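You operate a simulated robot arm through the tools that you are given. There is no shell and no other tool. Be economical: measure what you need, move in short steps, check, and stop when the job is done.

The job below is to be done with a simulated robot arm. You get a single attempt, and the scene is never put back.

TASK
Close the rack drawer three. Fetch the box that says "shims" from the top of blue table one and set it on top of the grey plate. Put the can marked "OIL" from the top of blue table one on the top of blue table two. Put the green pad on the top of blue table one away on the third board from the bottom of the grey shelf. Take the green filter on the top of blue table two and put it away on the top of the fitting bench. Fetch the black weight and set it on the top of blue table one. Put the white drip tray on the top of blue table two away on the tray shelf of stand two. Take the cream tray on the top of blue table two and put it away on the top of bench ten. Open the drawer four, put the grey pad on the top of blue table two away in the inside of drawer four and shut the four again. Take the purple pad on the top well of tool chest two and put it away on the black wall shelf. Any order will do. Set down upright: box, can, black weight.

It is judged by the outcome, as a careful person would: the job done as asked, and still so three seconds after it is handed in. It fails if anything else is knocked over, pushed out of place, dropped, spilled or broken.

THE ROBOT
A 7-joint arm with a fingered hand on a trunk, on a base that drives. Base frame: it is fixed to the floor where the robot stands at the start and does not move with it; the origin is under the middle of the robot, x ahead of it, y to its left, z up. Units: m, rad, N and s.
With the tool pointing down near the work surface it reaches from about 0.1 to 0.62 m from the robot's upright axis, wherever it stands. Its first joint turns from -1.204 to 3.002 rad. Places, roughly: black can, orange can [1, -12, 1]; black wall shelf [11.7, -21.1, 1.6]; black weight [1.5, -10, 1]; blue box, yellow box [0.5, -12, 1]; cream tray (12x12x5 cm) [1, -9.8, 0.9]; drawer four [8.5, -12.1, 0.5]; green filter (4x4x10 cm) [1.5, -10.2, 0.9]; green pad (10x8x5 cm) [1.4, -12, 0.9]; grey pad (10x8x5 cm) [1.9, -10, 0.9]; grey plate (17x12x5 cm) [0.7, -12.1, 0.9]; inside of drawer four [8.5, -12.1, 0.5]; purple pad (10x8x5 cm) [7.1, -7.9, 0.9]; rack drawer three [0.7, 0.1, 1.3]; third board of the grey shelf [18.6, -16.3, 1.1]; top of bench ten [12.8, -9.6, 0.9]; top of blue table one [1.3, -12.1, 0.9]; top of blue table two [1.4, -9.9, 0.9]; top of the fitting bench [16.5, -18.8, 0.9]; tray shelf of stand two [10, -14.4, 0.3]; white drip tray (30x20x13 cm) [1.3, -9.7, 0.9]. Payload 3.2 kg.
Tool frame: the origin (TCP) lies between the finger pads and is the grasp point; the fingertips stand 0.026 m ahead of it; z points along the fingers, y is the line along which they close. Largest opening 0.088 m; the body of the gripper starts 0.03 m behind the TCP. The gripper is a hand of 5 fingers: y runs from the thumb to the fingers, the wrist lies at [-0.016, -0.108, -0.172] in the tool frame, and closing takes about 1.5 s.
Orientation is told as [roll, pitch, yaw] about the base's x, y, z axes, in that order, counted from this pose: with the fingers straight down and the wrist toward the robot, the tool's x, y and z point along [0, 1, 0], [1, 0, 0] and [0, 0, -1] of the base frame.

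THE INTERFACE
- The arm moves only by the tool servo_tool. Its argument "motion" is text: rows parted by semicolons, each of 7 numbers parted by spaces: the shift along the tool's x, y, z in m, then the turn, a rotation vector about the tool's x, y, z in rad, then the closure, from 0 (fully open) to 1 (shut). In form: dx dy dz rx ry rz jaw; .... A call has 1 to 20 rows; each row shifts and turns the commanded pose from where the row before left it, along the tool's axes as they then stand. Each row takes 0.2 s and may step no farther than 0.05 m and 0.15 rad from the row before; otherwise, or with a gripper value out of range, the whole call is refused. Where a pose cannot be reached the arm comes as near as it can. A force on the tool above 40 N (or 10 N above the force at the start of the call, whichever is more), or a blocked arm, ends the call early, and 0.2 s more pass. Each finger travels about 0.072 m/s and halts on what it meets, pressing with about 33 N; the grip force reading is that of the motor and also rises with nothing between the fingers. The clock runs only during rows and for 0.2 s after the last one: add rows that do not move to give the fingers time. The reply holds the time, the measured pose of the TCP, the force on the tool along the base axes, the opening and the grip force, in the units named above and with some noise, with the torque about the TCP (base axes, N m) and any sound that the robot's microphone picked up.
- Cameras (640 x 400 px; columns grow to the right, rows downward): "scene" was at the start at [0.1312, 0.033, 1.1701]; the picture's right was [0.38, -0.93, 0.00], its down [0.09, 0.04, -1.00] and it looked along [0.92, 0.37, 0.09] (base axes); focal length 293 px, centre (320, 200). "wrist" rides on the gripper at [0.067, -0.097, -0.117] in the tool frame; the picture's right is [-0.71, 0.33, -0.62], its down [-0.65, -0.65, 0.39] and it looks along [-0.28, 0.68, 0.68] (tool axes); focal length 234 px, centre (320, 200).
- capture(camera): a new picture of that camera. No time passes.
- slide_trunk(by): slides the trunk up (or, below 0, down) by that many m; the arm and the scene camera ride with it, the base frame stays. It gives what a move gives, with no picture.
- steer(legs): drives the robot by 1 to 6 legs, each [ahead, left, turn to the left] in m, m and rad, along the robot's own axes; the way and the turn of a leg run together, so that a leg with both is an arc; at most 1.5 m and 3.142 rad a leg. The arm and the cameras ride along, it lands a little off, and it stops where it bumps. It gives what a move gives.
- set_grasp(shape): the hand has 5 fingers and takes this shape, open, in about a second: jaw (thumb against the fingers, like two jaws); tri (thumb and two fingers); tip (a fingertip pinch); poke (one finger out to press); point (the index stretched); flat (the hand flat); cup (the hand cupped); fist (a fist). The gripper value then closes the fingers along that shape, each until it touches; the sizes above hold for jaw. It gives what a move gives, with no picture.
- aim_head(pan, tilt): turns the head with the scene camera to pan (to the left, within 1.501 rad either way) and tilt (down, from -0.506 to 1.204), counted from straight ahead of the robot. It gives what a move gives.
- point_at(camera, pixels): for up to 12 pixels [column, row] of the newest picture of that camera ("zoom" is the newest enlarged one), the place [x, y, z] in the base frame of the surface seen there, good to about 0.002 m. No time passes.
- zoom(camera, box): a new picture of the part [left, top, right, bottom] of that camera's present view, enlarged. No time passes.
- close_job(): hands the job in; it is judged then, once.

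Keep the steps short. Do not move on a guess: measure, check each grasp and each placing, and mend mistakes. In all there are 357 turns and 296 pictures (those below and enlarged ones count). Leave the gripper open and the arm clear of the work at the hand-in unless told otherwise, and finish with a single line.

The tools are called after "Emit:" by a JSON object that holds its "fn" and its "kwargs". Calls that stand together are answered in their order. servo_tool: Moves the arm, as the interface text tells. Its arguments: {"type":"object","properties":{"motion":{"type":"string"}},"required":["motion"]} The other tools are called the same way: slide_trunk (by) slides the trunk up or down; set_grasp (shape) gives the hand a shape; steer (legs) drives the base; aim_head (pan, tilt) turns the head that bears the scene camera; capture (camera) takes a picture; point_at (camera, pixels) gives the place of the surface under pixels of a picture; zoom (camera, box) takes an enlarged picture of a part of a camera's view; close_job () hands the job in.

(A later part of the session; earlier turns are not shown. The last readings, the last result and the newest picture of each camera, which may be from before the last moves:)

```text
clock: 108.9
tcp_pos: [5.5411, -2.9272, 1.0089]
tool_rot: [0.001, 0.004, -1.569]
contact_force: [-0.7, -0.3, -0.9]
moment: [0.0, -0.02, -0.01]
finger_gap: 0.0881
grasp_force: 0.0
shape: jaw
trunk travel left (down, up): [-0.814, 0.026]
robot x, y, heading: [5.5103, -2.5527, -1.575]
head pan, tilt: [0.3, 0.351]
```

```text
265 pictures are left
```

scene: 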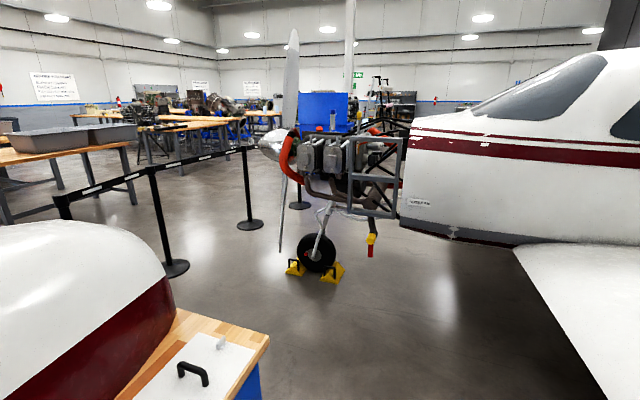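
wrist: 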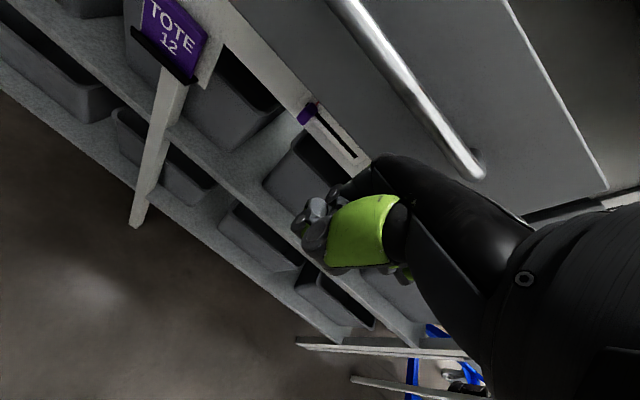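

I measure the barrier posts, spinner and chocks.

Emit:
{"fn": "point_at", "kwargs": {"camera": "scene", "pixels": [[175, 268], [250, 224], [300, 205], [283, 240], [265, 143], [333, 272], [295, 268], [310, 150], [285, 60], [60, 210], [370, 250], [268, 345]]}}

Emit:
{"fn": "zoom", "kwargs": {"camera": "scene", "box": [180, 80, 420, 300]}}

```text
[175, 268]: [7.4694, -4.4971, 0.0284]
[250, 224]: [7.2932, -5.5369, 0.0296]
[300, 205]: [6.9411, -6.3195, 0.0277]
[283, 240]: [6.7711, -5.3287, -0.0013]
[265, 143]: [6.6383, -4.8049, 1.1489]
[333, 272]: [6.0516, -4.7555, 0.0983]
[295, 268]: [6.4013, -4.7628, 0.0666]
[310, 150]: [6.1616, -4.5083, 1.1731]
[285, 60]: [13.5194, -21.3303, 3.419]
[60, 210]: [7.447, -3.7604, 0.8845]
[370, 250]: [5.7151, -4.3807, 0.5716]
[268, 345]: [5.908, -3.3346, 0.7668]
```

```text
1.82 times, centred on (300, 190) of scene
```

zoom: 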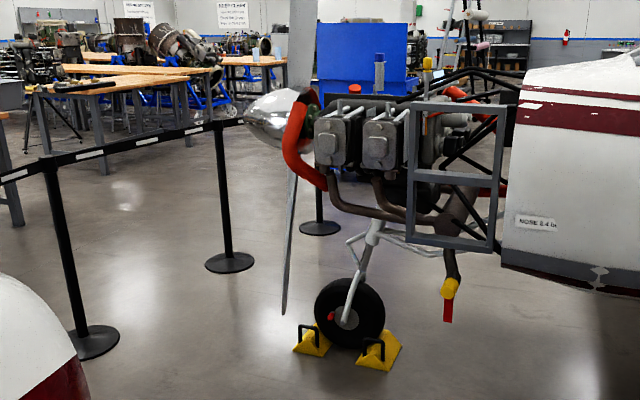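

The corridor between spinner (x≈6.7) and belt (x≈7.4) is ~0.7 m. I go forward to y≈-3.9, then strafe left to x≈6.95, and look.

Emit:
{"fn": "steer", "kwargs": {"legs": [[1.3, 0, 0], [0, 1.47, 0]]}}

Emit:
{"fn": "aim_head", "kwargs": {"pan": -0.1, "tilt": 0.35}}

Emit:
{"fn": "capture", "kwargs": {"camera": "scene"}}

```text
clock: 122.2
tcp_pos: [7.0101, -4.2079, 1.0109]
tool_rot: [-0.001, 0.005, -1.556]
contact_force: [-0.3, -0.6, 0.6]
moment: [0.04, 0.01, 0.0]
finger_gap: 0.0879
grasp_force: 0.0
shape: jaw
trunk travel left (down, up): [-0.814, 0.026]
robot x, y, heading: [6.9727, -3.8342, -1.562]
head pan, tilt: [0.3, 0.351]
```

```text
clock: 123.1
tcp_pos: [7.0106, -4.2072, 1.0093]
tool_rot: [0.0, 0.005, -1.556]
contact_force: [-0.5, 0.1, -0.2]
moment: [0.01, 0.0, -0.02]
finger_gap: 0.0881
grasp_force: 0.0
shape: jaw
trunk travel left (down, up): [-0.814, 0.026]
robot x, y, heading: [6.9705, -3.836, -1.562]
head pan, tilt: [-0.099, 0.351]
```

```text
263 pictures are left
```

scene: 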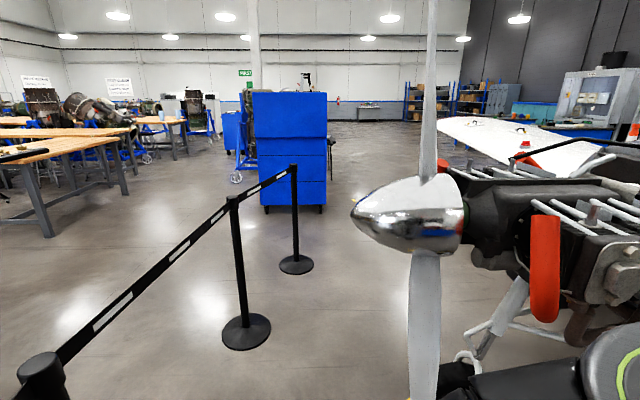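

The barrier ends at the third post, open beyond; the blue tool chest two stands behind it. I measure spinner tip, blades and chest.

Emit:
{"fn": "point_at", "kwargs": {"camera": "scene", "pixels": [[356, 215], [400, 210], [420, 380], [430, 100], [295, 265], [245, 332], [295, 205], [40, 365], [545, 150], [505, 170], [265, 95], [325, 95]]}}

```text
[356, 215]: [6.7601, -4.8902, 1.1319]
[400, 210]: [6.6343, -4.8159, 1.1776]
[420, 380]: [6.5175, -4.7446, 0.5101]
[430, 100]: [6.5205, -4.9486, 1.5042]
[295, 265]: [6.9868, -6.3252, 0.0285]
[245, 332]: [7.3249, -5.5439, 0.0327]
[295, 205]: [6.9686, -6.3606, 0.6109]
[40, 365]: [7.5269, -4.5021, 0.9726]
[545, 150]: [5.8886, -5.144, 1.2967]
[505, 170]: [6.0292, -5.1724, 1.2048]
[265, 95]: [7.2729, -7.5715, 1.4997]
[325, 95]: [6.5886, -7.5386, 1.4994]
```

I drive past the spinner at x≈7.09, then diagonally inside the posts and out toward the tool chest.

Emit:
{"fn": "steer", "kwargs": {"legs": [[0, 0.12, 0], [1.0, 0, 0], [0.3, -0.05, 0], [0.45, -0.6, 0], [0.6, 0, 0]]}}

Emit:
{"fn": "aim_head", "kwargs": {"pan": 0.2, "tilt": 0.35}}

Emit:
{"fn": "capture", "kwargs": {"camera": "scene"}}

```text
clock: 137.4
tcp_pos: [6.5102, -6.5552, 1.0104]
tool_rot: [0.0, 0.005, -1.558]
contact_force: [-0.2, 0.0, -0.5]
moment: [0.0, 0.02, 0.0]
finger_gap: 0.0878
grasp_force: 0.0
shape: jaw
trunk travel left (down, up): [-0.814, 0.026]
robot x, y, heading: [6.4717, -6.1824, -1.558]
head pan, tilt: [-0.099, 0.351]
```

```text
clock: 138.2
tcp_pos: [6.5103, -6.5564, 1.01]
tool_rot: [0.001, 0.005, -1.556]
contact_force: [0.0, 0.2, -0.2]
moment: [0.01, -0.03, -0.01]
finger_gap: 0.0878
grasp_force: 0.1
shape: jaw
trunk travel left (down, up): [-0.814, 0.026]
robot x, y, heading: [6.4714, -6.1819, -1.561]
head pan, tilt: [0.201, 0.351]
```

```text
262 pictures are left
```

scene: 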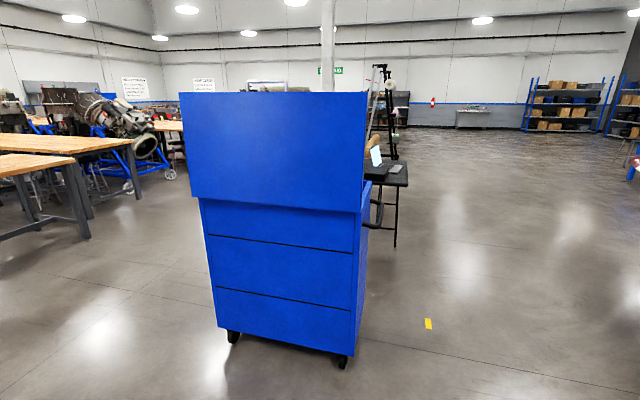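

The chest's open lid faces me, so the well opens from the south. I measure around it.

Emit:
{"fn": "point_at", "kwargs": {"camera": "scene", "pixels": [[343, 362], [233, 338], [385, 180], [395, 245], [365, 200], [365, 350], [395, 120], [428, 323], [125, 195], [380, 200]]}}

Emit:
{"fn": "zoom", "kwargs": {"camera": "scene", "box": [330, 50, 530, 250]}}

```text
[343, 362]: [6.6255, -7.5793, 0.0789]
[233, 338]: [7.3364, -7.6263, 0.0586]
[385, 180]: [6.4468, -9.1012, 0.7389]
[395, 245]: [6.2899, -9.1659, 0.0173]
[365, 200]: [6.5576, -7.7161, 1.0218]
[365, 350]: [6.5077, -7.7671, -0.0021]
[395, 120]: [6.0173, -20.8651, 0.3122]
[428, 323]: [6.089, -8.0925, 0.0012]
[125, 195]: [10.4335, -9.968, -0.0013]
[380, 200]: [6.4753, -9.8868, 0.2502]
```

```text
2.00 times, centred on (430, 150) of scene
```

zoom: 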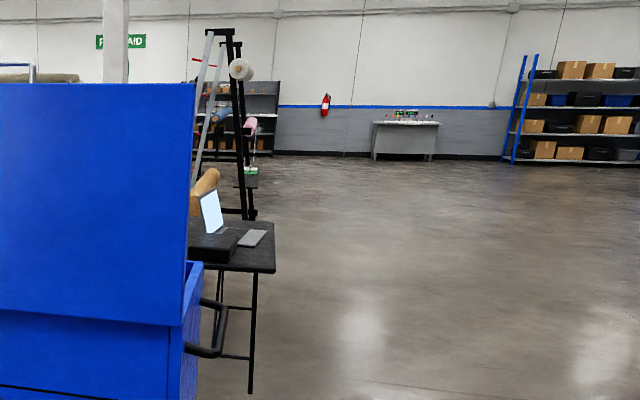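

I drive around the west side to about (5.9,-8.3) and look at the chest's south side.

Emit:
{"fn": "steer", "kwargs": {"legs": [[0.6, -0.55, 0], [1.45, 0, 0]]}}

Emit:
{"fn": "aim_head", "kwargs": {"pan": 1.3, "tilt": 0.5}}

Emit:
{"fn": "capture", "kwargs": {"camera": "scene"}}

```text
clock: 149.4
tcp_pos: [5.985, -8.6202, 1.0089]
tool_rot: [0.001, 0.005, -1.561]
contact_force: [0.1, 0.4, 0.1]
moment: [0.03, 0.03, -0.01]
finger_gap: 0.0879
grasp_force: 0.0
shape: jaw
trunk travel left (down, up): [-0.814, 0.026]
robot x, y, heading: [5.9493, -8.2448, -1.559]
head pan, tilt: [0.201, 0.351]
```

```text
clock: 150.7
tcp_pos: [5.9855, -8.6204, 1.011]
tool_rot: [0.001, 0.007, -1.563]
contact_force: [-0.4, 0.6, 0.2]
moment: [-0.02, -0.05, -0.02]
finger_gap: 0.088
grasp_force: 0.0
shape: jaw
trunk travel left (down, up): [-0.814, 0.026]
robot x, y, heading: [5.952, -8.2465, -1.563]
head pan, tilt: [1.3, 0.499]
```

```text
260 pictures are left
```

scene: 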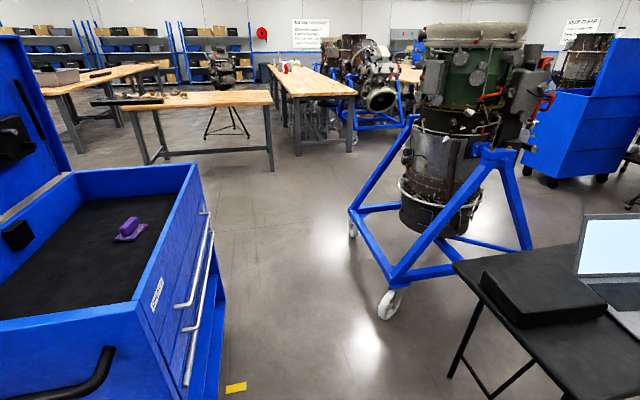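

The purple pad is in the well at pixel (130,228). I zoom in and measure it and the free floor.

Emit:
{"fn": "zoom", "kwargs": {"camera": "scene", "box": [60, 180, 220, 280]}}

Emit:
{"fn": "point_at", "kwargs": {"camera": "scene", "pixels": [[130, 222], [130, 238], [118, 236], [143, 228], [100, 260], [190, 165], [130, 300], [150, 330], [215, 390], [390, 305], [470, 260], [205, 220]]}}

```text
4.00 times, centred on (140, 230) of scene
```

zoom: 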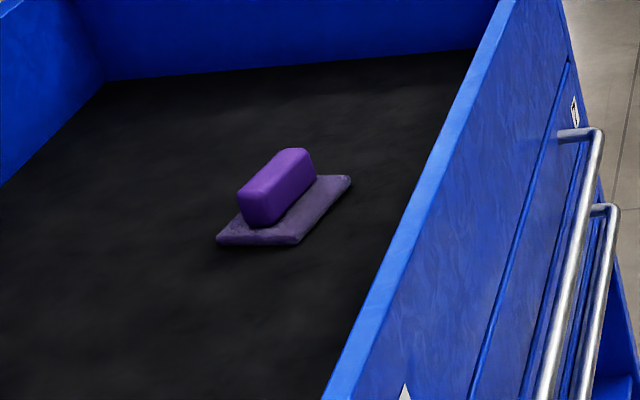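

```text
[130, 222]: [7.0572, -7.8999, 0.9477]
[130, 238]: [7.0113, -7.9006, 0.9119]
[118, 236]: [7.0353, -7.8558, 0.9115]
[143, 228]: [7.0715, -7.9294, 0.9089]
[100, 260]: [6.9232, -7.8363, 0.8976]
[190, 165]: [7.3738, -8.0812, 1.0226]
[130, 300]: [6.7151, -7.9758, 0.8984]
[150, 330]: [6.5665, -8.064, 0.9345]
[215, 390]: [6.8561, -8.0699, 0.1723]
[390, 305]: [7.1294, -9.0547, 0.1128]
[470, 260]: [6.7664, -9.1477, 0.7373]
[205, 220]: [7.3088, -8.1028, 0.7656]
```

The pad's handle block runs along x, so I grip across it from the south. I raise the hand above the rim (1.02), then drive round to about (7.07,-8.47) facing the chest.

Emit:
{"fn": "servo_tool", "kwargs": {"motion": "0 0 -0.05 0 0 0 0; 0 0 -0.05 0 0 0 0; 0 0 -0.03 0 0 0 0"}}

Emit:
{"fn": "steer", "kwargs": {"legs": [[0.23, 0, 0], [0, 0, 1.56], [1.12, 0, 0], [0, 0, 1.57]]}}

Emit:
{"fn": "aim_head", "kwargs": {"pan": 0, "tilt": 0.7}}

Emit:
{"fn": "capture", "kwargs": {"camera": "scene"}}

Emit:
{"fn": "capture", "kwargs": {"camera": "wrist"}}

```text
clock: 151.5
tcp_pos: [5.9851, -8.6202, 1.1385]
tool_rot: [-0.001, 0.005, -1.56]
contact_force: [0.3, 0.2, -0.6]
moment: [0.0, 0.0, -0.01]
finger_gap: 0.088
grasp_force: 0.0
shape: jaw
trunk travel left (down, up): [-0.814, 0.026]
robot x, y, heading: [5.9495, -8.2471, -1.562]
head pan, tilt: [1.3, 0.499]
```

```text
clock: 166.2
tcp_pos: [7.0443, -8.121, 1.1382]
tool_rot: [-0.001, 0.005, 1.56]
contact_force: [-0.6, -0.3, -0.4]
moment: [0.02, -0.05, 0.01]
finger_gap: 0.0879
grasp_force: 0.0
shape: jaw
trunk travel left (down, up): [-0.814, 0.026]
robot x, y, heading: [7.0714, -8.4936, 1.552]
head pan, tilt: [1.3, 0.499]
```

```text
clock: 167.6
tcp_pos: [7.0434, -8.1201, 1.1386]
tool_rot: [0.0, 0.007, 1.557]
contact_force: [0.3, -0.9, -0.1]
moment: [0.02, 0.0, 0.02]
finger_gap: 0.0877
grasp_force: 0.0
shape: jaw
trunk travel left (down, up): [-0.814, 0.026]
robot x, y, heading: [7.0715, -8.4944, 1.555]
head pan, tilt: [0.0, 0.7]
```

```text
258 pictures are left
```

scene: 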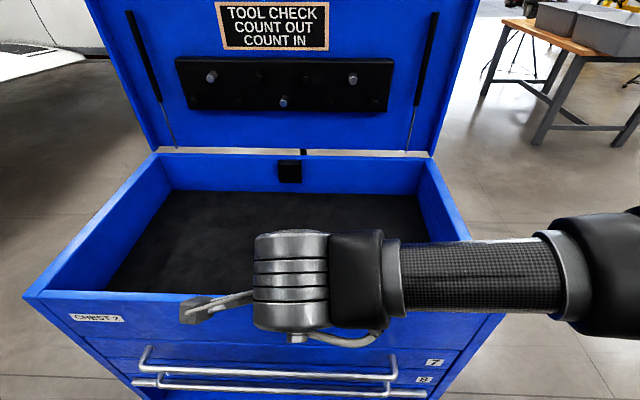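

```text
257 pictures are left
```

wrist: 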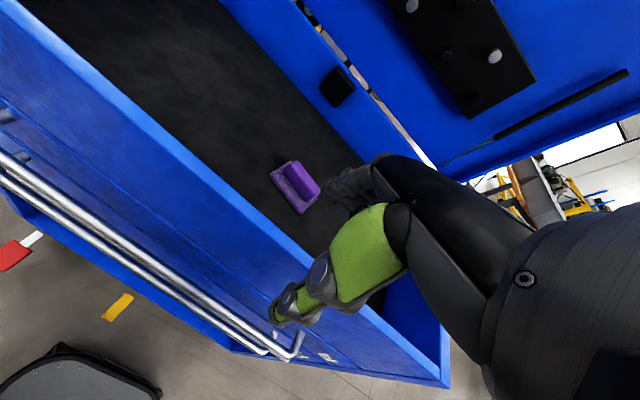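

"CHEST 2" is confirmed. I see the pad in the wrist view at (295,187) and measure it from there.

Emit:
{"fn": "zoom", "kwargs": {"camera": "wrist", "box": [250, 140, 350, 230]}}

Emit:
{"fn": "point_at", "kwargs": {"camera": "wrist", "pixels": [[290, 168], [316, 190], [303, 180], [297, 185], [272, 176], [299, 212], [290, 195], [285, 163], [318, 195]]}}

```text
4.44 times, centred on (300, 185) of wrist
```

zoom: 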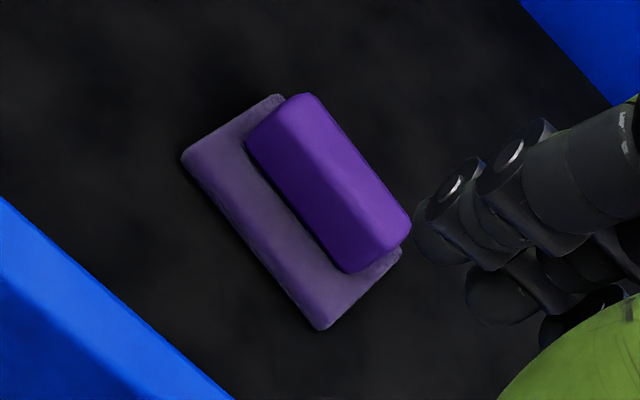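

```text
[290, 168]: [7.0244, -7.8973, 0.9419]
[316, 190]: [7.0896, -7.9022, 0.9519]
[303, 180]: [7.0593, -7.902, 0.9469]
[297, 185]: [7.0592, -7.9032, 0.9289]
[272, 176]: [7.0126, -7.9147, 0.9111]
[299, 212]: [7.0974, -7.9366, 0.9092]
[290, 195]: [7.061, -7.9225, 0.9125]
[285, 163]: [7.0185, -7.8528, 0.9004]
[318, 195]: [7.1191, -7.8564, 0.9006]
```

The handle centre is about (7.058,-7.893), top 0.951. I move the hand over it, still high.

Emit:
{"fn": "servo_tool", "kwargs": {"motion": "-0.0115 0.045 0 0 0 0 0; 0 0.045 0 0 0 0 0; 0 0.045 0 0 0 0 0; 0 0.045 0 0 0 0 0; 0 0.047 0 0 0 0 0; 0 0 0.04 0 0 0 0; 0 0 0.04 0 0 0 0"}}

Emit:
{"fn": "capture", "kwargs": {"camera": "wrist"}}

Emit:
{"fn": "capture", "kwargs": {"camera": "scene"}}

```text
clock: 169.2
tcp_pos: [7.058, -7.891, 1.0576]
tool_rot: [-0.001, 0.005, 1.558]
contact_force: [1.3, 0.5, -0.5]
moment: [0.01, 0.0, 0.02]
finger_gap: 0.0879
grasp_force: 0.2
shape: jaw
trunk travel left (down, up): [-0.814, 0.026]
robot x, y, heading: [7.0736, -8.4941, 1.554]
head pan, tilt: [0.0, 0.7]
```

```text
255 pictures are left
```

wrist: 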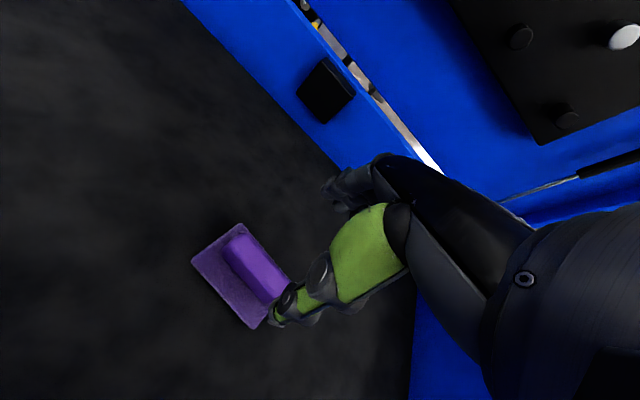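

```text
254 pictures are left
```

scene: 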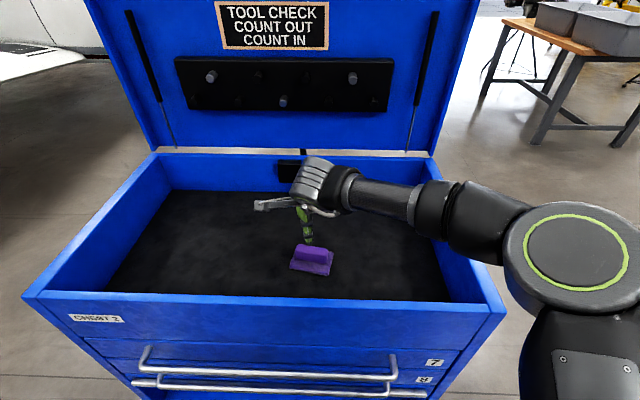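

The hand hovers over the pad. I descend to z≈0.945 in small steps.

Emit:
{"fn": "servo_tool", "kwargs": {"motion": "0 0 0.03 0 0 0 0; 0 0 0.03 0 0 0 0; 0 0 0.03 0 0 0 0; 0 0 0.02 0 0 0 0"}}

Emit:
{"fn": "capture", "kwargs": {"camera": "wrist"}}

Emit:
{"fn": "zoom", "kwargs": {"camera": "scene", "box": [220, 140, 400, 300]}}

```text
clock: 170.2
tcp_pos: [7.0573, -7.8942, 0.9481]
tool_rot: [0.0, 0.005, 1.559]
contact_force: [0.2, 0.0, -0.5]
moment: [0.02, 0.03, -0.02]
finger_gap: 0.0879
grasp_force: 0.1
shape: jaw
trunk travel left (down, up): [-0.814, 0.026]
robot x, y, heading: [7.0715, -8.4949, 1.555]
head pan, tilt: [0.0, 0.7]
```

```text
253 pictures are left
```

wrist: 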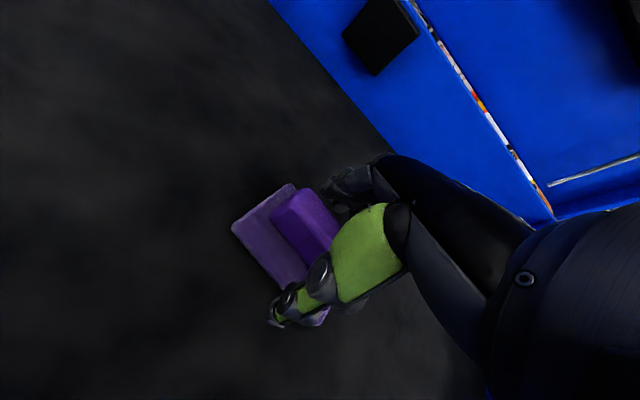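

```text
2.50 times, centred on (310, 220) of scene
```

zoom: 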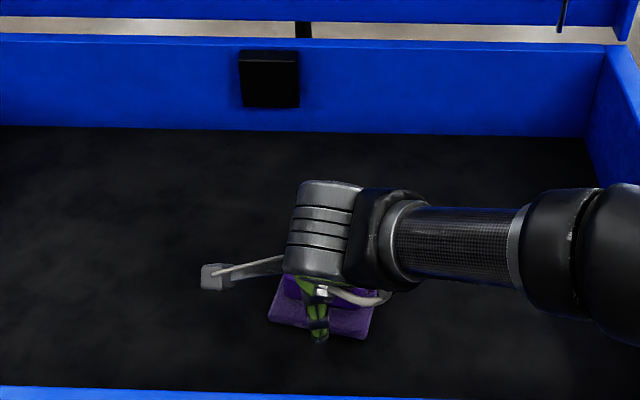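

Thumb and fingers straddle the handle. I close the hand.

Emit:
{"fn": "servo_tool", "kwargs": {"motion": "0 0 0.003 0 0 0 0.3; 0 0 0 0 0 0 0.6; 0 0 0 0 0 0 1; 0 0 0 0 0 0 1; 0 0 0 0 0 0 1; 0 0 0 0 0 0 1; 0 0 0 0 0 0 1; 0 0 0 0 0 0 1"}}

Emit:
{"fn": "capture", "kwargs": {"camera": "wrist"}}

```text
clock: 172.0
tcp_pos: [7.0581, -7.8942, 0.9451]
tool_rot: [0.001, 0.006, 1.559]
contact_force: [-0.5, -0.2, 0.4]
moment: [-0.03, -0.02, 0.03]
finger_gap: 0.0215
grasp_force: 32.7
shape: jaw
trunk travel left (down, up): [-0.814, 0.026]
robot x, y, heading: [7.0724, -8.4933, 1.554]
head pan, tilt: [0.0, 0.7]
```

```text
251 pictures are left
```

wrist: 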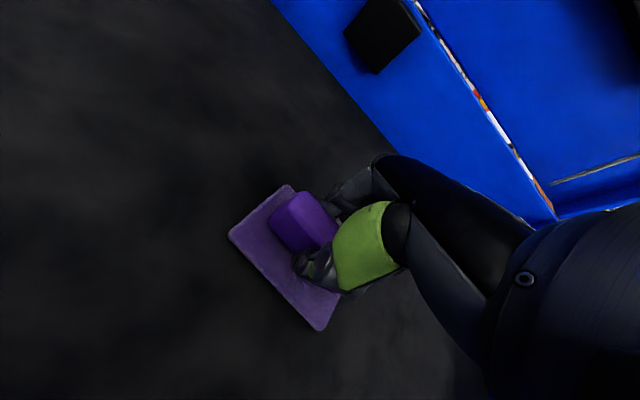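

Gripped: gap 0.0215, force 33 N. I lift 0.2 m and check.

Emit:
{"fn": "servo_tool", "kwargs": {"motion": "0 0 -0.03 0 0 0 1; 0 0 -0.04 0 0 0 1; 0 0 -0.04 0 0 0 1; 0 0 -0.05 0 0 0 1; 0 0 -0.04 0 0 0 1; 0 -0.05 0 0 0 0 1; 0 -0.05 0 0 0 0 1; 0 -0.05 0 0 0 0 1; 0 -0.05 0 0 0 0 1"}}

Emit:
{"fn": "capture", "kwargs": {"camera": "wrist"}}

```text
clock: 174.0
tcp_pos: [7.0565, -8.0949, 1.147]
tool_rot: [0.0, 0.004, 1.556]
contact_force: [0.0, 0.1, -0.8]
moment: [0.01, 0.0, 0.0]
finger_gap: 0.0213
grasp_force: 33.2
shape: jaw
trunk travel left (down, up): [-0.814, 0.026]
robot x, y, heading: [7.0678, -8.4944, 1.554]
head pan, tilt: [0.0, 0.7]
```

```text
250 pictures are left
```

wrist: 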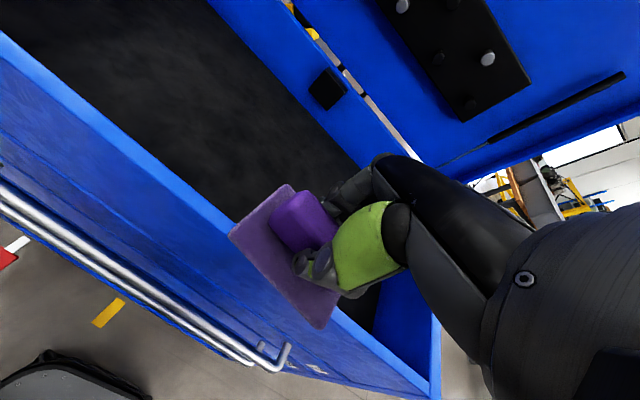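

The pad is held. Before travelling I test how high the hand can reach pointing down, since the wall shelf is near z=1.6.

Emit:
{"fn": "steer", "kwargs": {"legs": [[-0.05, 0, 0]]}}

Emit:
{"fn": "slide_trunk", "kwargs": {"by": 0.026}}

Emit:
{"fn": "servo_tool", "kwargs": {"motion": "0 0 -0.05 0 0 0 1; 0 0 -0.05 0 0 0 1; 0 0 -0.05 0 0 0 1; 0 0 -0.05 0 0 0 1; 0 0 -0.05 0 0 0 1; 0 0 -0.05 0 0 0 1; 0 0 -0.05 0 0 0 1; 0 0 -0.05 0 0 0 1; 0 0 -0.05 0 0 0 1"}}

```text
clock: 175.0
tcp_pos: [7.0552, -8.1418, 1.1456]
tool_rot: [-0.002, 0.006, 1.557]
contact_force: [-0.1, 0.1, -1.9]
moment: [0.01, -0.01, 0.01]
finger_gap: 0.0213
grasp_force: 32.7
shape: jaw
trunk travel left (down, up): [-0.814, 0.026]
robot x, y, heading: [7.0708, -8.5438, 1.554]
head pan, tilt: [0.0, 0.7]
```

```text
clock: 175.7
tcp_pos: [7.0555, -8.1428, 1.1724]
tool_rot: [-0.001, 0.003, 1.556]
contact_force: [-0.1, -0.5, -0.2]
moment: [-0.01, 0.0, -0.02]
finger_gap: 0.0213
grasp_force: 32.7
shape: jaw
trunk travel left (down, up): [-0.84, 0.0]
robot x, y, heading: [7.0738, -8.5445, 1.553]
head pan, tilt: [0.0, 0.7]
```

```text
clock: 177.7
tcp_pos: [7.0537, -8.1412, 1.5202]
tool_rot: [0.0, 0.006, 1.557]
contact_force: [0.3, -0.4, -1.8]
moment: [0.01, 0.0, 0.01]
finger_gap: 0.0213
grasp_force: 32.9
shape: jaw
out of reach, approached as far as the arm can: row 8, 9
trunk travel left (down, up): [-0.84, 0.0]
robot x, y, heading: [7.0705, -8.544, 1.555]
head pan, tilt: [0.0, 0.7]
```

Tool-down limit is 1.52, so the shelf may need a tilted hand; I'll measure it on site. I lower the hand for travel and drive west of the laptop table, then south.

Emit:
{"fn": "servo_tool", "kwargs": {"motion": "0 0 0.05 0 0 0 1; 0 0 0.05 0 0 0 1; 0 0 0.05 0 0 0 1; 0 0 0.05 0 0 0 1; 0 0 0.05 0 0 0 1; 0 0 0.05 0 0 0 1"}}

Emit:
{"fn": "steer", "kwargs": {"legs": [[0, 0, 1.585], [1.3, 0, 0], [0, 0, 1.57], [1.5, 0, 0], [1.5, 0, 0]]}}

Emit:
{"fn": "aim_head", "kwargs": {"pan": 0.4, "tilt": 0.3}}

Emit:
{"fn": "capture", "kwargs": {"camera": "scene"}}

Emit:
{"fn": "aim_head", "kwargs": {"pan": -0.9, "tilt": 0.3}}

Emit:
{"fn": "capture", "kwargs": {"camera": "scene"}}

```text
clock: 179.1
tcp_pos: [7.0552, -8.1447, 1.2199]
tool_rot: [-0.001, 0.007, 1.556]
contact_force: [0.4, -0.4, -1.3]
moment: [0.05, 0.02, -0.01]
finger_gap: 0.0212
grasp_force: 32.9
shape: jaw
trunk travel left (down, up): [-0.84, 0.0]
robot x, y, heading: [7.0688, -8.543, 1.552]
head pan, tilt: [0.0, 0.7]
```

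```text
clock: 207.4
tcp_pos: [5.8519, -11.9569, 1.2207]
tool_rot: [0.002, 0.005, -1.536]
contact_force: [-0.4, 0.0, -1.9]
moment: [-0.01, -0.03, 0.0]
finger_gap: 0.0209
grasp_force: 32.6
shape: jaw
trunk travel left (down, up): [-0.84, 0.0]
robot x, y, heading: [5.8135, -11.5581, -1.544]
head pan, tilt: [0.0, 0.7]
```

```text
clock: 208.3
tcp_pos: [5.8509, -11.9572, 1.2203]
tool_rot: [-0.002, 0.006, -1.537]
contact_force: [0.3, -0.3, -0.6]
moment: [0.0, -0.02, 0.01]
finger_gap: 0.0208
grasp_force: 33.3
shape: jaw
trunk travel left (down, up): [-0.84, 0.0]
robot x, y, heading: [5.8164, -11.56, -1.536]
head pan, tilt: [0.4, 0.3]
```

```text
249 pictures are left
```

scene: 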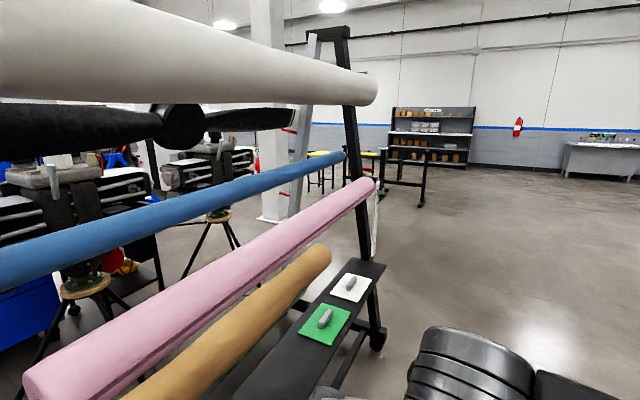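

```text
clock: 209.8
tcp_pos: [5.8512, -11.9572, 1.2199]
tool_rot: [-0.002, 0.004, -1.537]
contact_force: [0.7, 0.7, -0.5]
moment: [0.03, -0.03, -0.01]
finger_gap: 0.0209
grasp_force: 33.3
shape: jaw
trunk travel left (down, up): [-0.84, 0.0]
robot x, y, heading: [5.8188, -11.5545, -1.538]
head pan, tilt: [-0.901, 0.3]
```

```text
248 pictures are left
```

scene: 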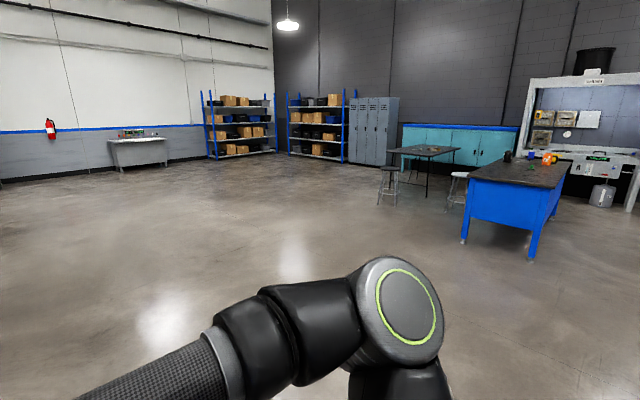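

I measure the roll rack near me, and the dark shelf in the distance in the left view.

Emit:
{"fn": "aim_head", "kwargs": {"pan": 0.4, "tilt": 0.3}}

Emit:
{"fn": "zoom", "kwargs": {"camera": "scene", "box": [280, 80, 600, 260]}}

Emit:
{"fn": "point_at", "kwargs": {"camera": "scene", "pixels": [[377, 85], [378, 335], [385, 265], [330, 260], [345, 150], [420, 205], [430, 110], [430, 165], [385, 180], [600, 150], [590, 180], [330, 350]]}}

```text
clock: 211.3
tcp_pos: [5.8517, -11.9559, 1.2197]
tool_rot: [-0.002, 0.005, -1.538]
contact_force: [0.3, 0.0, -1.0]
moment: [-0.01, -0.01, 0.01]
finger_gap: 0.0208
grasp_force: 32.9
shape: jaw
trunk travel left (down, up): [-0.84, 0.0]
robot x, y, heading: [5.8186, -11.5592, -1.538]
head pan, tilt: [0.4, 0.3]
```

```text
2.00 times, centred on (440, 170) of scene
```

zoom: 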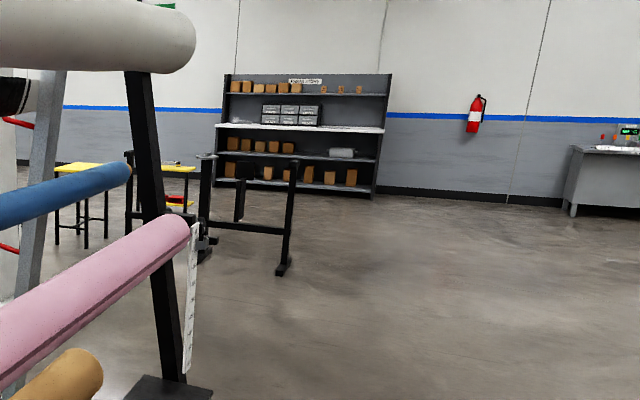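

```text
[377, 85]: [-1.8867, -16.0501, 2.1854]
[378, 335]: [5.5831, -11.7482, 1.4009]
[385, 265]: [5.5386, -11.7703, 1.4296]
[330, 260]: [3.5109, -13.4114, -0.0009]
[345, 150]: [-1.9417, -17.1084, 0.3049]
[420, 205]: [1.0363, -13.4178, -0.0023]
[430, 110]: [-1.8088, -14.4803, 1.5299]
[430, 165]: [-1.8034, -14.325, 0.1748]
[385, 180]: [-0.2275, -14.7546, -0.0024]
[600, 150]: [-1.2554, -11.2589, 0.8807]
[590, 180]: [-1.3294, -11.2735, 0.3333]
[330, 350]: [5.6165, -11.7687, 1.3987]
```

Those points used the older picture; I measure again from the zoom.

Emit:
{"fn": "point_at", "kwargs": {"camera": "zoom", "pixels": [[195, 35], [170, 390], [185, 230], [283, 268], [205, 165], [295, 175], [300, 85], [375, 85], [300, 128], [375, 190], [580, 160], [75, 370]]}}

Emit:
{"fn": "aim_head", "kwargs": {"pan": 0.85, "tilt": 0.1}}

Emit:
{"fn": "capture", "kwargs": {"camera": "scene"}}

```text
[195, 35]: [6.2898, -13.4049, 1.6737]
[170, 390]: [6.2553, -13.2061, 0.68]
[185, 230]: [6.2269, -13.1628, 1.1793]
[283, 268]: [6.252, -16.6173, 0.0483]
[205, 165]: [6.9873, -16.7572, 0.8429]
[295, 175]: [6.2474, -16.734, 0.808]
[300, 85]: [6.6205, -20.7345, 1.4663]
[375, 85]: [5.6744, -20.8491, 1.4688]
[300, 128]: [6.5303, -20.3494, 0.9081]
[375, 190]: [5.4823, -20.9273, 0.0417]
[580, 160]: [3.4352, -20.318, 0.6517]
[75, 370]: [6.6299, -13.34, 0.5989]
```

```text
clock: 212.2
tcp_pos: [5.8525, -11.9566, 1.22]
tool_rot: [-0.001, 0.006, -1.537]
contact_force: [0.9, 1.3, -1.2]
moment: [-0.03, -0.02, 0.04]
finger_gap: 0.0206
grasp_force: 33.1
shape: jaw
trunk travel left (down, up): [-0.84, 0.0]
robot x, y, heading: [5.8156, -11.5606, -1.539]
head pan, tilt: [0.85, 0.099]
```

```text
246 pictures are left
```

scene: 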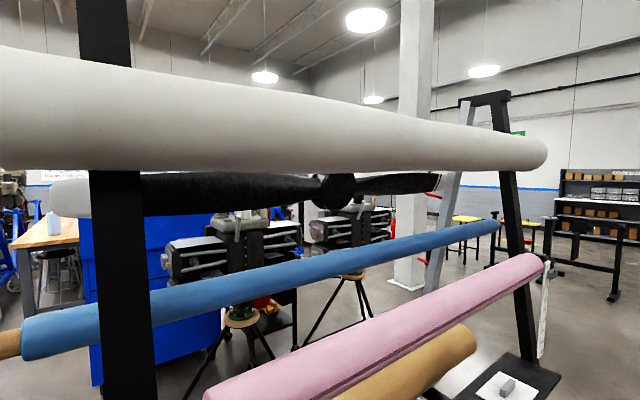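

The lane at x≈5.5 is clear down to y≈-18. I shift right and drive south, then look east.

Emit:
{"fn": "steer", "kwargs": {"legs": [[0, -0.3, 0], [0, 0, -0.032], [1.5, 0, 0], [1.5, 0, 0], [1.5, 0, 0], [1.5, 0, 0]]}}

Emit:
{"fn": "aim_head", "kwargs": {"pan": 1.0, "tilt": 0.25}}

Emit:
{"fn": "capture", "kwargs": {"camera": "scene"}}

```text
clock: 242.6
tcp_pos: [5.6014, -17.9504, 1.2208]
tool_rot: [-0.003, 0.005, -1.553]
contact_force: [-0.2, 1.3, -0.9]
moment: [-0.01, 0.0, 0.0]
finger_gap: 0.0208
grasp_force: 32.8
shape: jaw
trunk travel left (down, up): [-0.84, 0.0]
robot x, y, heading: [5.5747, -17.5541, -1.555]
head pan, tilt: [0.85, 0.099]
```

```text
clock: 243.3
tcp_pos: [5.6019, -17.9507, 1.2202]
tool_rot: [-0.003, 0.005, -1.554]
contact_force: [-0.8, 0.5, -0.9]
moment: [-0.04, 0.0, 0.01]
finger_gap: 0.0208
grasp_force: 33.0
shape: jaw
trunk travel left (down, up): [-0.84, 0.0]
robot x, y, heading: [5.5705, -17.5507, -1.556]
head pan, tilt: [1.0, 0.25]
```

```text
245 pictures are left
```

scene: 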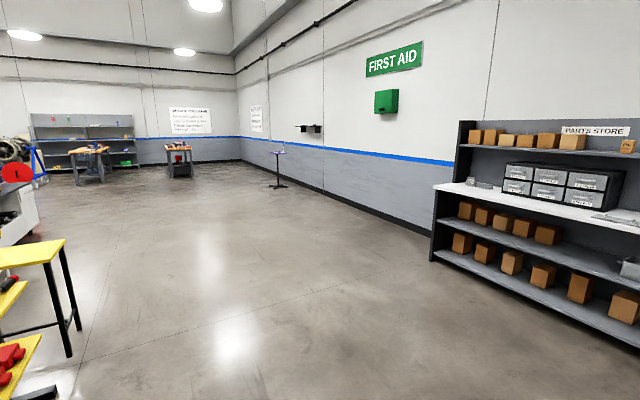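

The black wall shelf shows at (312,128) on the south wall. I zoom and measure.

Emit:
{"fn": "zoom", "kwargs": {"camera": "scene", "box": [230, 90, 400, 200]}}

Emit:
{"fn": "point_at", "kwargs": {"camera": "scene", "pixels": [[312, 131], [303, 126], [317, 126], [278, 185], [278, 152], [75, 330], [60, 240], [180, 175], [90, 180], [250, 260], [435, 255], [120, 260]]}}

```text
3.64 times, centred on (315, 145) of scene
```

zoom: 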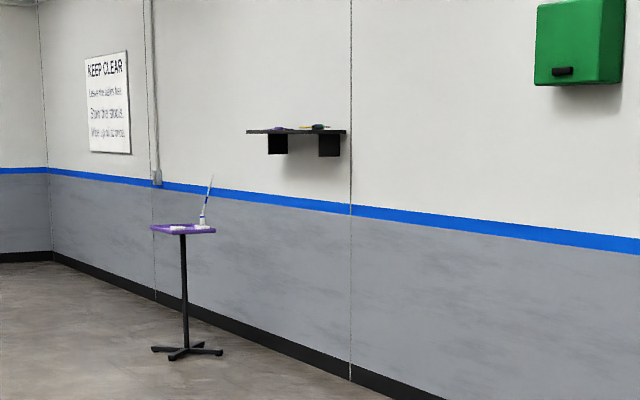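

```text
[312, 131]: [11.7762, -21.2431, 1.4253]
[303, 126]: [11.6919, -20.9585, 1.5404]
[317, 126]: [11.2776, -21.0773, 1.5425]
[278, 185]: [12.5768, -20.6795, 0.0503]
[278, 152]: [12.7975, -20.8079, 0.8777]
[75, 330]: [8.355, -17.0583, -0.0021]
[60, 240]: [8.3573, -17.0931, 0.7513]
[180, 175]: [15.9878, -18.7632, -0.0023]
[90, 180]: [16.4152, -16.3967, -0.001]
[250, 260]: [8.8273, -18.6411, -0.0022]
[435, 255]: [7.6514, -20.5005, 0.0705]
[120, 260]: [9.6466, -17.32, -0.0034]
```

The shelf top is about z=1.54 and it already holds small things. I drive along y≈-18.9 to in front of it.

Emit:
{"fn": "steer", "kwargs": {"legs": [[1.35, 0, 0], [0, 0, 1.556], [1.5, 0, 0], [1.5, 0, 0], [1.5, 0, 0], [1.4, 0, 0]]}}

Emit:
{"fn": "steer", "kwargs": {"legs": [[0, 0, -1.56]]}}

Emit:
{"fn": "aim_head", "kwargs": {"pan": 0.0, "tilt": 0.1}}

Emit:
{"fn": "capture", "kwargs": {"camera": "scene"}}

```text
clock: 281.7
tcp_pos: [11.9256, -18.9042, 1.2201]
tool_rot: [-0.001, 0.005, 0.001]
contact_force: [-0.1, 0.5, -0.6]
moment: [0.0, 0.0, 0.01]
finger_gap: 0.0208
grasp_force: 32.9
shape: jaw
trunk travel left (down, up): [-0.84, 0.0]
robot x, y, heading: [11.5281, -18.9249, -0.001]
head pan, tilt: [1.0, 0.25]
```

```text
clock: 285.9
tcp_pos: [11.551, -19.3247, 1.2197]
tool_rot: [-0.001, 0.006, -1.568]
contact_force: [-0.6, 0.4, -0.9]
moment: [0.02, 0.01, 0.01]
finger_gap: 0.0209
grasp_force: 32.7
shape: jaw
trunk travel left (down, up): [-0.84, 0.0]
robot x, y, heading: [11.5246, -18.9258, -1.57]
head pan, tilt: [1.0, 0.25]
```

```text
clock: 287.1
tcp_pos: [11.5503, -19.3256, 1.2201]
tool_rot: [-0.003, 0.004, -1.568]
contact_force: [-0.4, 0.3, -1.2]
moment: [-0.04, 0.0, 0.0]
finger_gap: 0.0207
grasp_force: 32.5
shape: jaw
trunk travel left (down, up): [-0.84, 0.0]
robot x, y, heading: [11.5271, -18.9214, -1.565]
head pan, tilt: [0.0, 0.099]
```

```text
243 pictures are left
```

scene: 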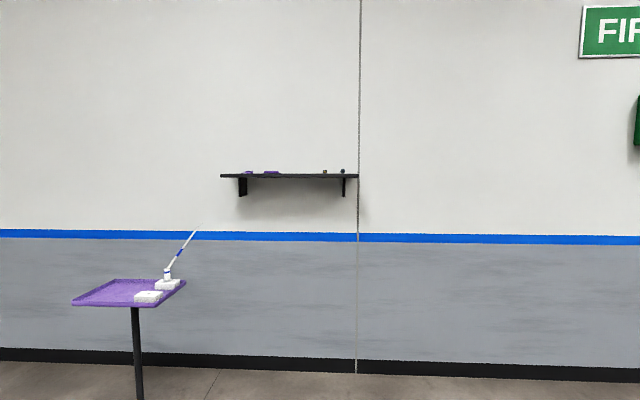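

I drive 0.9 m closer and zoom at the shelf top.

Emit:
{"fn": "steer", "kwargs": {"legs": [[0.9, 0, 0]]}}

Emit:
{"fn": "aim_head", "kwargs": {"pan": 0.0, "tilt": 0.15}}

Emit:
{"fn": "capture", "kwargs": {"camera": "scene"}}

Emit:
{"fn": "zoom", "kwargs": {"camera": "scene", "box": [110, 130, 430, 250]}}

```text
clock: 291.9
tcp_pos: [11.551, -20.2265, 1.2217]
tool_rot: [-0.002, 0.005, -1.566]
contact_force: [0.6, -0.4, -0.6]
moment: [0.0, 0.04, 0.03]
finger_gap: 0.0206
grasp_force: 33.1
shape: jaw
trunk travel left (down, up): [-0.84, 0.0]
robot x, y, heading: [11.5303, -19.8313, -1.568]
head pan, tilt: [0.0, 0.099]
```

```text
clock: 292.5
tcp_pos: [11.5513, -20.2274, 1.2203]
tool_rot: [-0.003, 0.006, -1.566]
contact_force: [1.1, 0.6, -1.0]
moment: [0.02, 0.03, 0.0]
finger_gap: 0.0208
grasp_force: 32.9
shape: jaw
trunk travel left (down, up): [-0.84, 0.0]
robot x, y, heading: [11.5294, -19.8285, -1.574]
head pan, tilt: [0.0, 0.15]
```

```text
242 pictures are left
```

scene: 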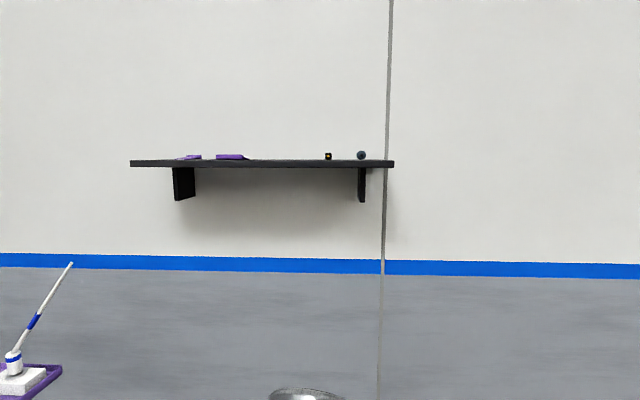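

```text
2.00 times, centred on (270, 190) of scene
```

zoom: 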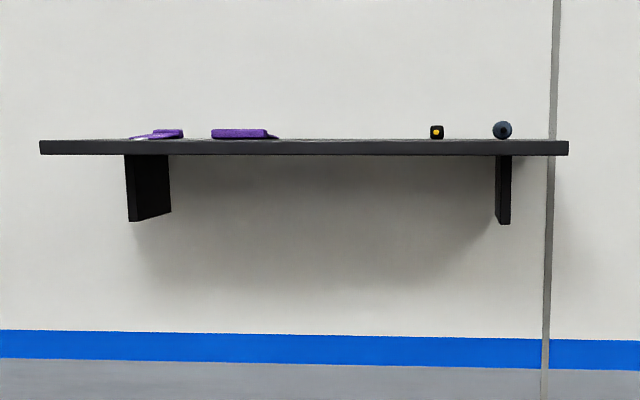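

Free space lies between the purple items and the small round things. I measure the shelf edge and those items.

Emit:
{"fn": "point_at", "kwargs": {"camera": "zoom", "pixels": [[45, 147], [560, 147], [300, 147], [350, 140], [240, 133], [270, 136], [436, 132], [502, 130], [350, 138], [155, 134], [300, 139], [400, 100]]}}

```text
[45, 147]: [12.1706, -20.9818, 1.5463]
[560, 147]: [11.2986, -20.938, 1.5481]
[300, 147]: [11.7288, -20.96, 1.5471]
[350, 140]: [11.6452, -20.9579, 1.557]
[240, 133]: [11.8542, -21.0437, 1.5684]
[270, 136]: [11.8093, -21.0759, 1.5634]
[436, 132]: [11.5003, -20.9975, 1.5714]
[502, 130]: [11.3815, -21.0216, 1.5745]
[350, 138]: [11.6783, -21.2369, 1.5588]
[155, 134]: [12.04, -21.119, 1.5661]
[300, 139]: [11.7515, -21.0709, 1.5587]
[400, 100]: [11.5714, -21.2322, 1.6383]
```

Shelf top is z≈1.558, front edge y≈-20.96, wall -21.24; free from x=11.53 to 11.79. I shift sideways to aim at x≈11.66, tilt the hand forward by 0.52 rad and raise it here in free space to test the reach.

Emit:
{"fn": "steer", "kwargs": {"legs": [[0, 0.105, 0]]}}

Emit:
{"fn": "servo_tool", "kwargs": {"motion": "0 -0.01 0 -0.13 0 0 1; 0 -0.01 0 -0.13 0 0 1; 0 -0.01 0 -0.13 0 0 1; 0 0 0 -0.13 0 0 1; 0 0.0248 -0.0434 0 0 0 1; 0 0.0248 -0.0434 0 0 0 1; 0 0.0248 -0.0434 0 0 0 1; 0 0.0248 -0.0434 0 0 0 1; 0 0.0248 -0.0434 0 0 0 1; 0 0.0248 -0.0434 0 0 0 1; 0 0.0248 -0.0434 0 0 0 1; 0 0.0248 -0.0434 0 0 0 1; 0 0.0198 -0.0348 0 0 0 1"}}

Emit:
{"fn": "capture", "kwargs": {"camera": "scene"}}

```text
clock: 293.7
tcp_pos: [11.6564, -20.2263, 1.221]
tool_rot: [0.0, 0.005, -1.567]
contact_force: [-0.3, 0.6, -0.4]
moment: [0.01, 0.03, 0.02]
finger_gap: 0.0206
grasp_force: 33.4
shape: jaw
trunk travel left (down, up): [-0.84, 0.0]
robot x, y, heading: [11.632, -19.8268, -1.564]
head pan, tilt: [0.0, 0.15]
```

```text
clock: 296.5
tcp_pos: [11.5737, -20.2223, 1.6389]
tool_rot: [0.136, -0.464, -1.661]
contact_force: [-0.8, -0.1, -1.0]
moment: [-0.01, -0.02, 0.0]
finger_gap: 0.0206
grasp_force: 33.0
shape: jaw
out of reach, approached as far as the arm can: row 4, 13
trunk travel left (down, up): [-0.84, 0.0]
robot x, y, heading: [11.634, -19.8256, -1.573]
head pan, tilt: [0.0, 0.15]
stopped in row 13: the arm was blocked; the commanded pose is now the measured one
```

```text
240 pictures are left
```

scene: 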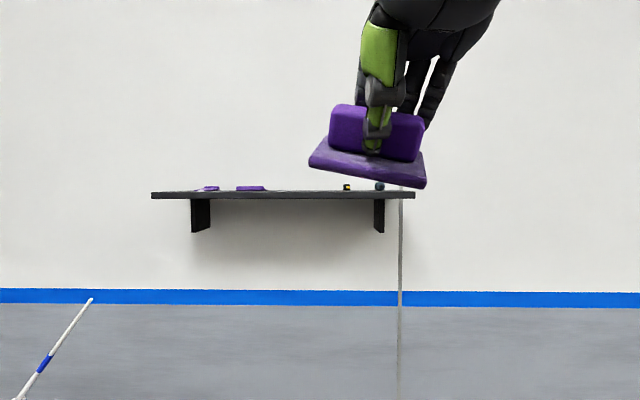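

The hand got to z=1.639 but rolled 0.12 rad and shifted right. I correct the roll and x at a slightly lower height.

Emit:
{"fn": "servo_tool", "kwargs": {"motion": "0.04 -0.018 0.035 0 -0.07 0 1; 0.04 0 0 0 -0.067 0 1; 0 0 0 0 0 0 1"}}

Emit:
{"fn": "capture", "kwargs": {"camera": "scene"}}

```text
refused: row 1 steps farther than a row can; nothing moved
```

```text
239 pictures are left
```

scene: 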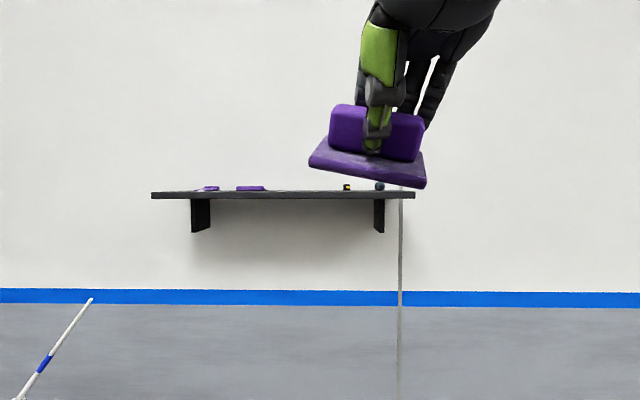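

Emit:
{"fn": "servo_tool", "kwargs": {"motion": "0 -0.018 0.035 0 -0.07 0 1; 0.04 0 0 0 -0.067 0 1; 0.04 0 0 0 0 0 1; 0 0 0 0 0 0 1"}}

Emit:
{"fn": "capture", "kwargs": {"camera": "scene"}}

```text
clock: 297.5
tcp_pos: [11.6616, -20.2245, 1.6067]
tool_rot: [-0.008, -0.47, -1.657]
contact_force: [-0.3, -0.1, -0.7]
moment: [0.0, -0.01, -0.02]
finger_gap: 0.0205
grasp_force: 32.2
shape: jaw
trunk travel left (down, up): [-0.84, 0.0]
robot x, y, heading: [11.6314, -19.8319, -1.574]
head pan, tilt: [0.0, 0.15]
```

```text
238 pictures are left
```

scene: 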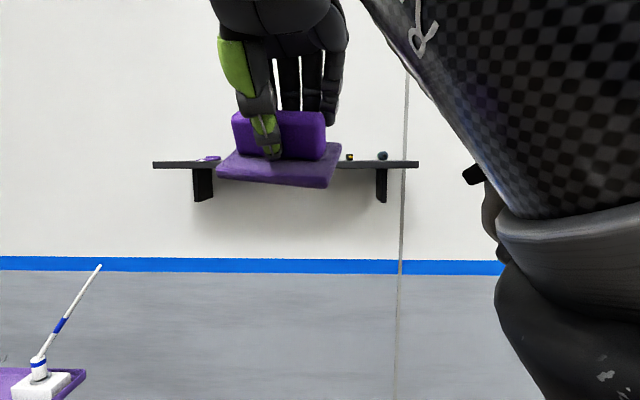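

Level sideways now. I test a smaller tilt (0.35) while rising to about 1.64.

Emit:
{"fn": "servo_tool", "kwargs": {"motion": "0 0.015 -0.03 0 0 0 1; 0 0.004 -0.008 0.06 0 0 1; 0 0 0 0.06 0 0 1; 0 0 0 0 0 0 1"}}

```text
clock: 298.5
tcp_pos: [11.6494, -20.2081, 1.5928]
tool_rot: [-0.015, -0.351, -1.656]
contact_force: [0.1, 0.5, -1.2]
moment: [0.03, 0.03, 0.02]
finger_gap: 0.0206
grasp_force: 33.2
shape: jaw
out of reach, approached as far as the arm can: row 1, 2, 3
trunk travel left (down, up): [-0.84, 0.0]
robot x, y, heading: [11.634, -19.8275, -1.568]
head pan, tilt: [0.0, 0.15]
```

Not high enough at that tilt. I tilt to about 0.56 and rise to 1.64.

Emit:
{"fn": "servo_tool", "kwargs": {"motion": "0 0 0 -0.1 0 0 1; 0 0 0 -0.11 0 0 1; 0 0.01 -0.016 0 0 0 1; 0 0.016 -0.026 0 0 0 1; 0 0 0 0 0 0 1"}}

Emit:
{"fn": "capture", "kwargs": {"camera": "scene"}}

```text
clock: 299.9
tcp_pos: [11.6375, -20.2255, 1.6243]
tool_rot: [0.002, -0.511, -1.663]
contact_force: [-0.3, -0.3, -0.9]
moment: [0.0, -0.01, 0.0]
finger_gap: 0.0208
grasp_force: 33.0
shape: jaw
out of reach, approached as far as the arm can: row 4
trunk travel left (down, up): [-0.84, 0.0]
robot x, y, heading: [11.6293, -19.8262, -1.57]
head pan, tilt: [0.0, 0.15]
stopped in row 5: the arm was blocked; the commanded pose is now the measured one
```

```text
237 pictures are left
```

scene: 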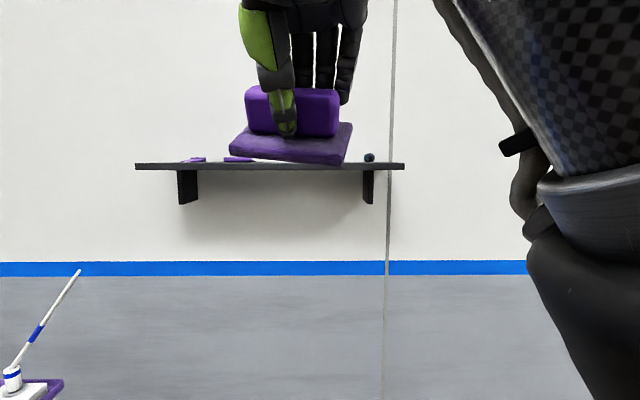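

I measure the pad's near bottom edge against the shelf height.

Emit:
{"fn": "point_at", "kwargs": {"camera": "scene", "pixels": [[233, 153], [340, 162], [290, 158], [350, 128], [245, 128], [290, 152]]}}

```text
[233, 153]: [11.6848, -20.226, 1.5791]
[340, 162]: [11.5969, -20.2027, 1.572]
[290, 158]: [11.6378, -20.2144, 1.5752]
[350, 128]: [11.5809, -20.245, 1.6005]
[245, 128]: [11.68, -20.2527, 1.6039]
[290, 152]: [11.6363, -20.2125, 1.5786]
```

The pad's low edge is 1.3 cm above the shelf level. I check how far forward the elbow sticks before driving in.

Emit:
{"fn": "point_at", "kwargs": {"camera": "scene", "pixels": [[440, 20], [500, 145], [520, 200], [530, 280], [600, 100], [560, 180], [600, 350]]}}

```text
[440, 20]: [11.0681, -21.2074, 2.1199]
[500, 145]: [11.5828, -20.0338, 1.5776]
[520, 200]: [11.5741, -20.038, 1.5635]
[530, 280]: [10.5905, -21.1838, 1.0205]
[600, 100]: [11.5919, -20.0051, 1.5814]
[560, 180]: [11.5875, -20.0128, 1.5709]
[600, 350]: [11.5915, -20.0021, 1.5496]
```

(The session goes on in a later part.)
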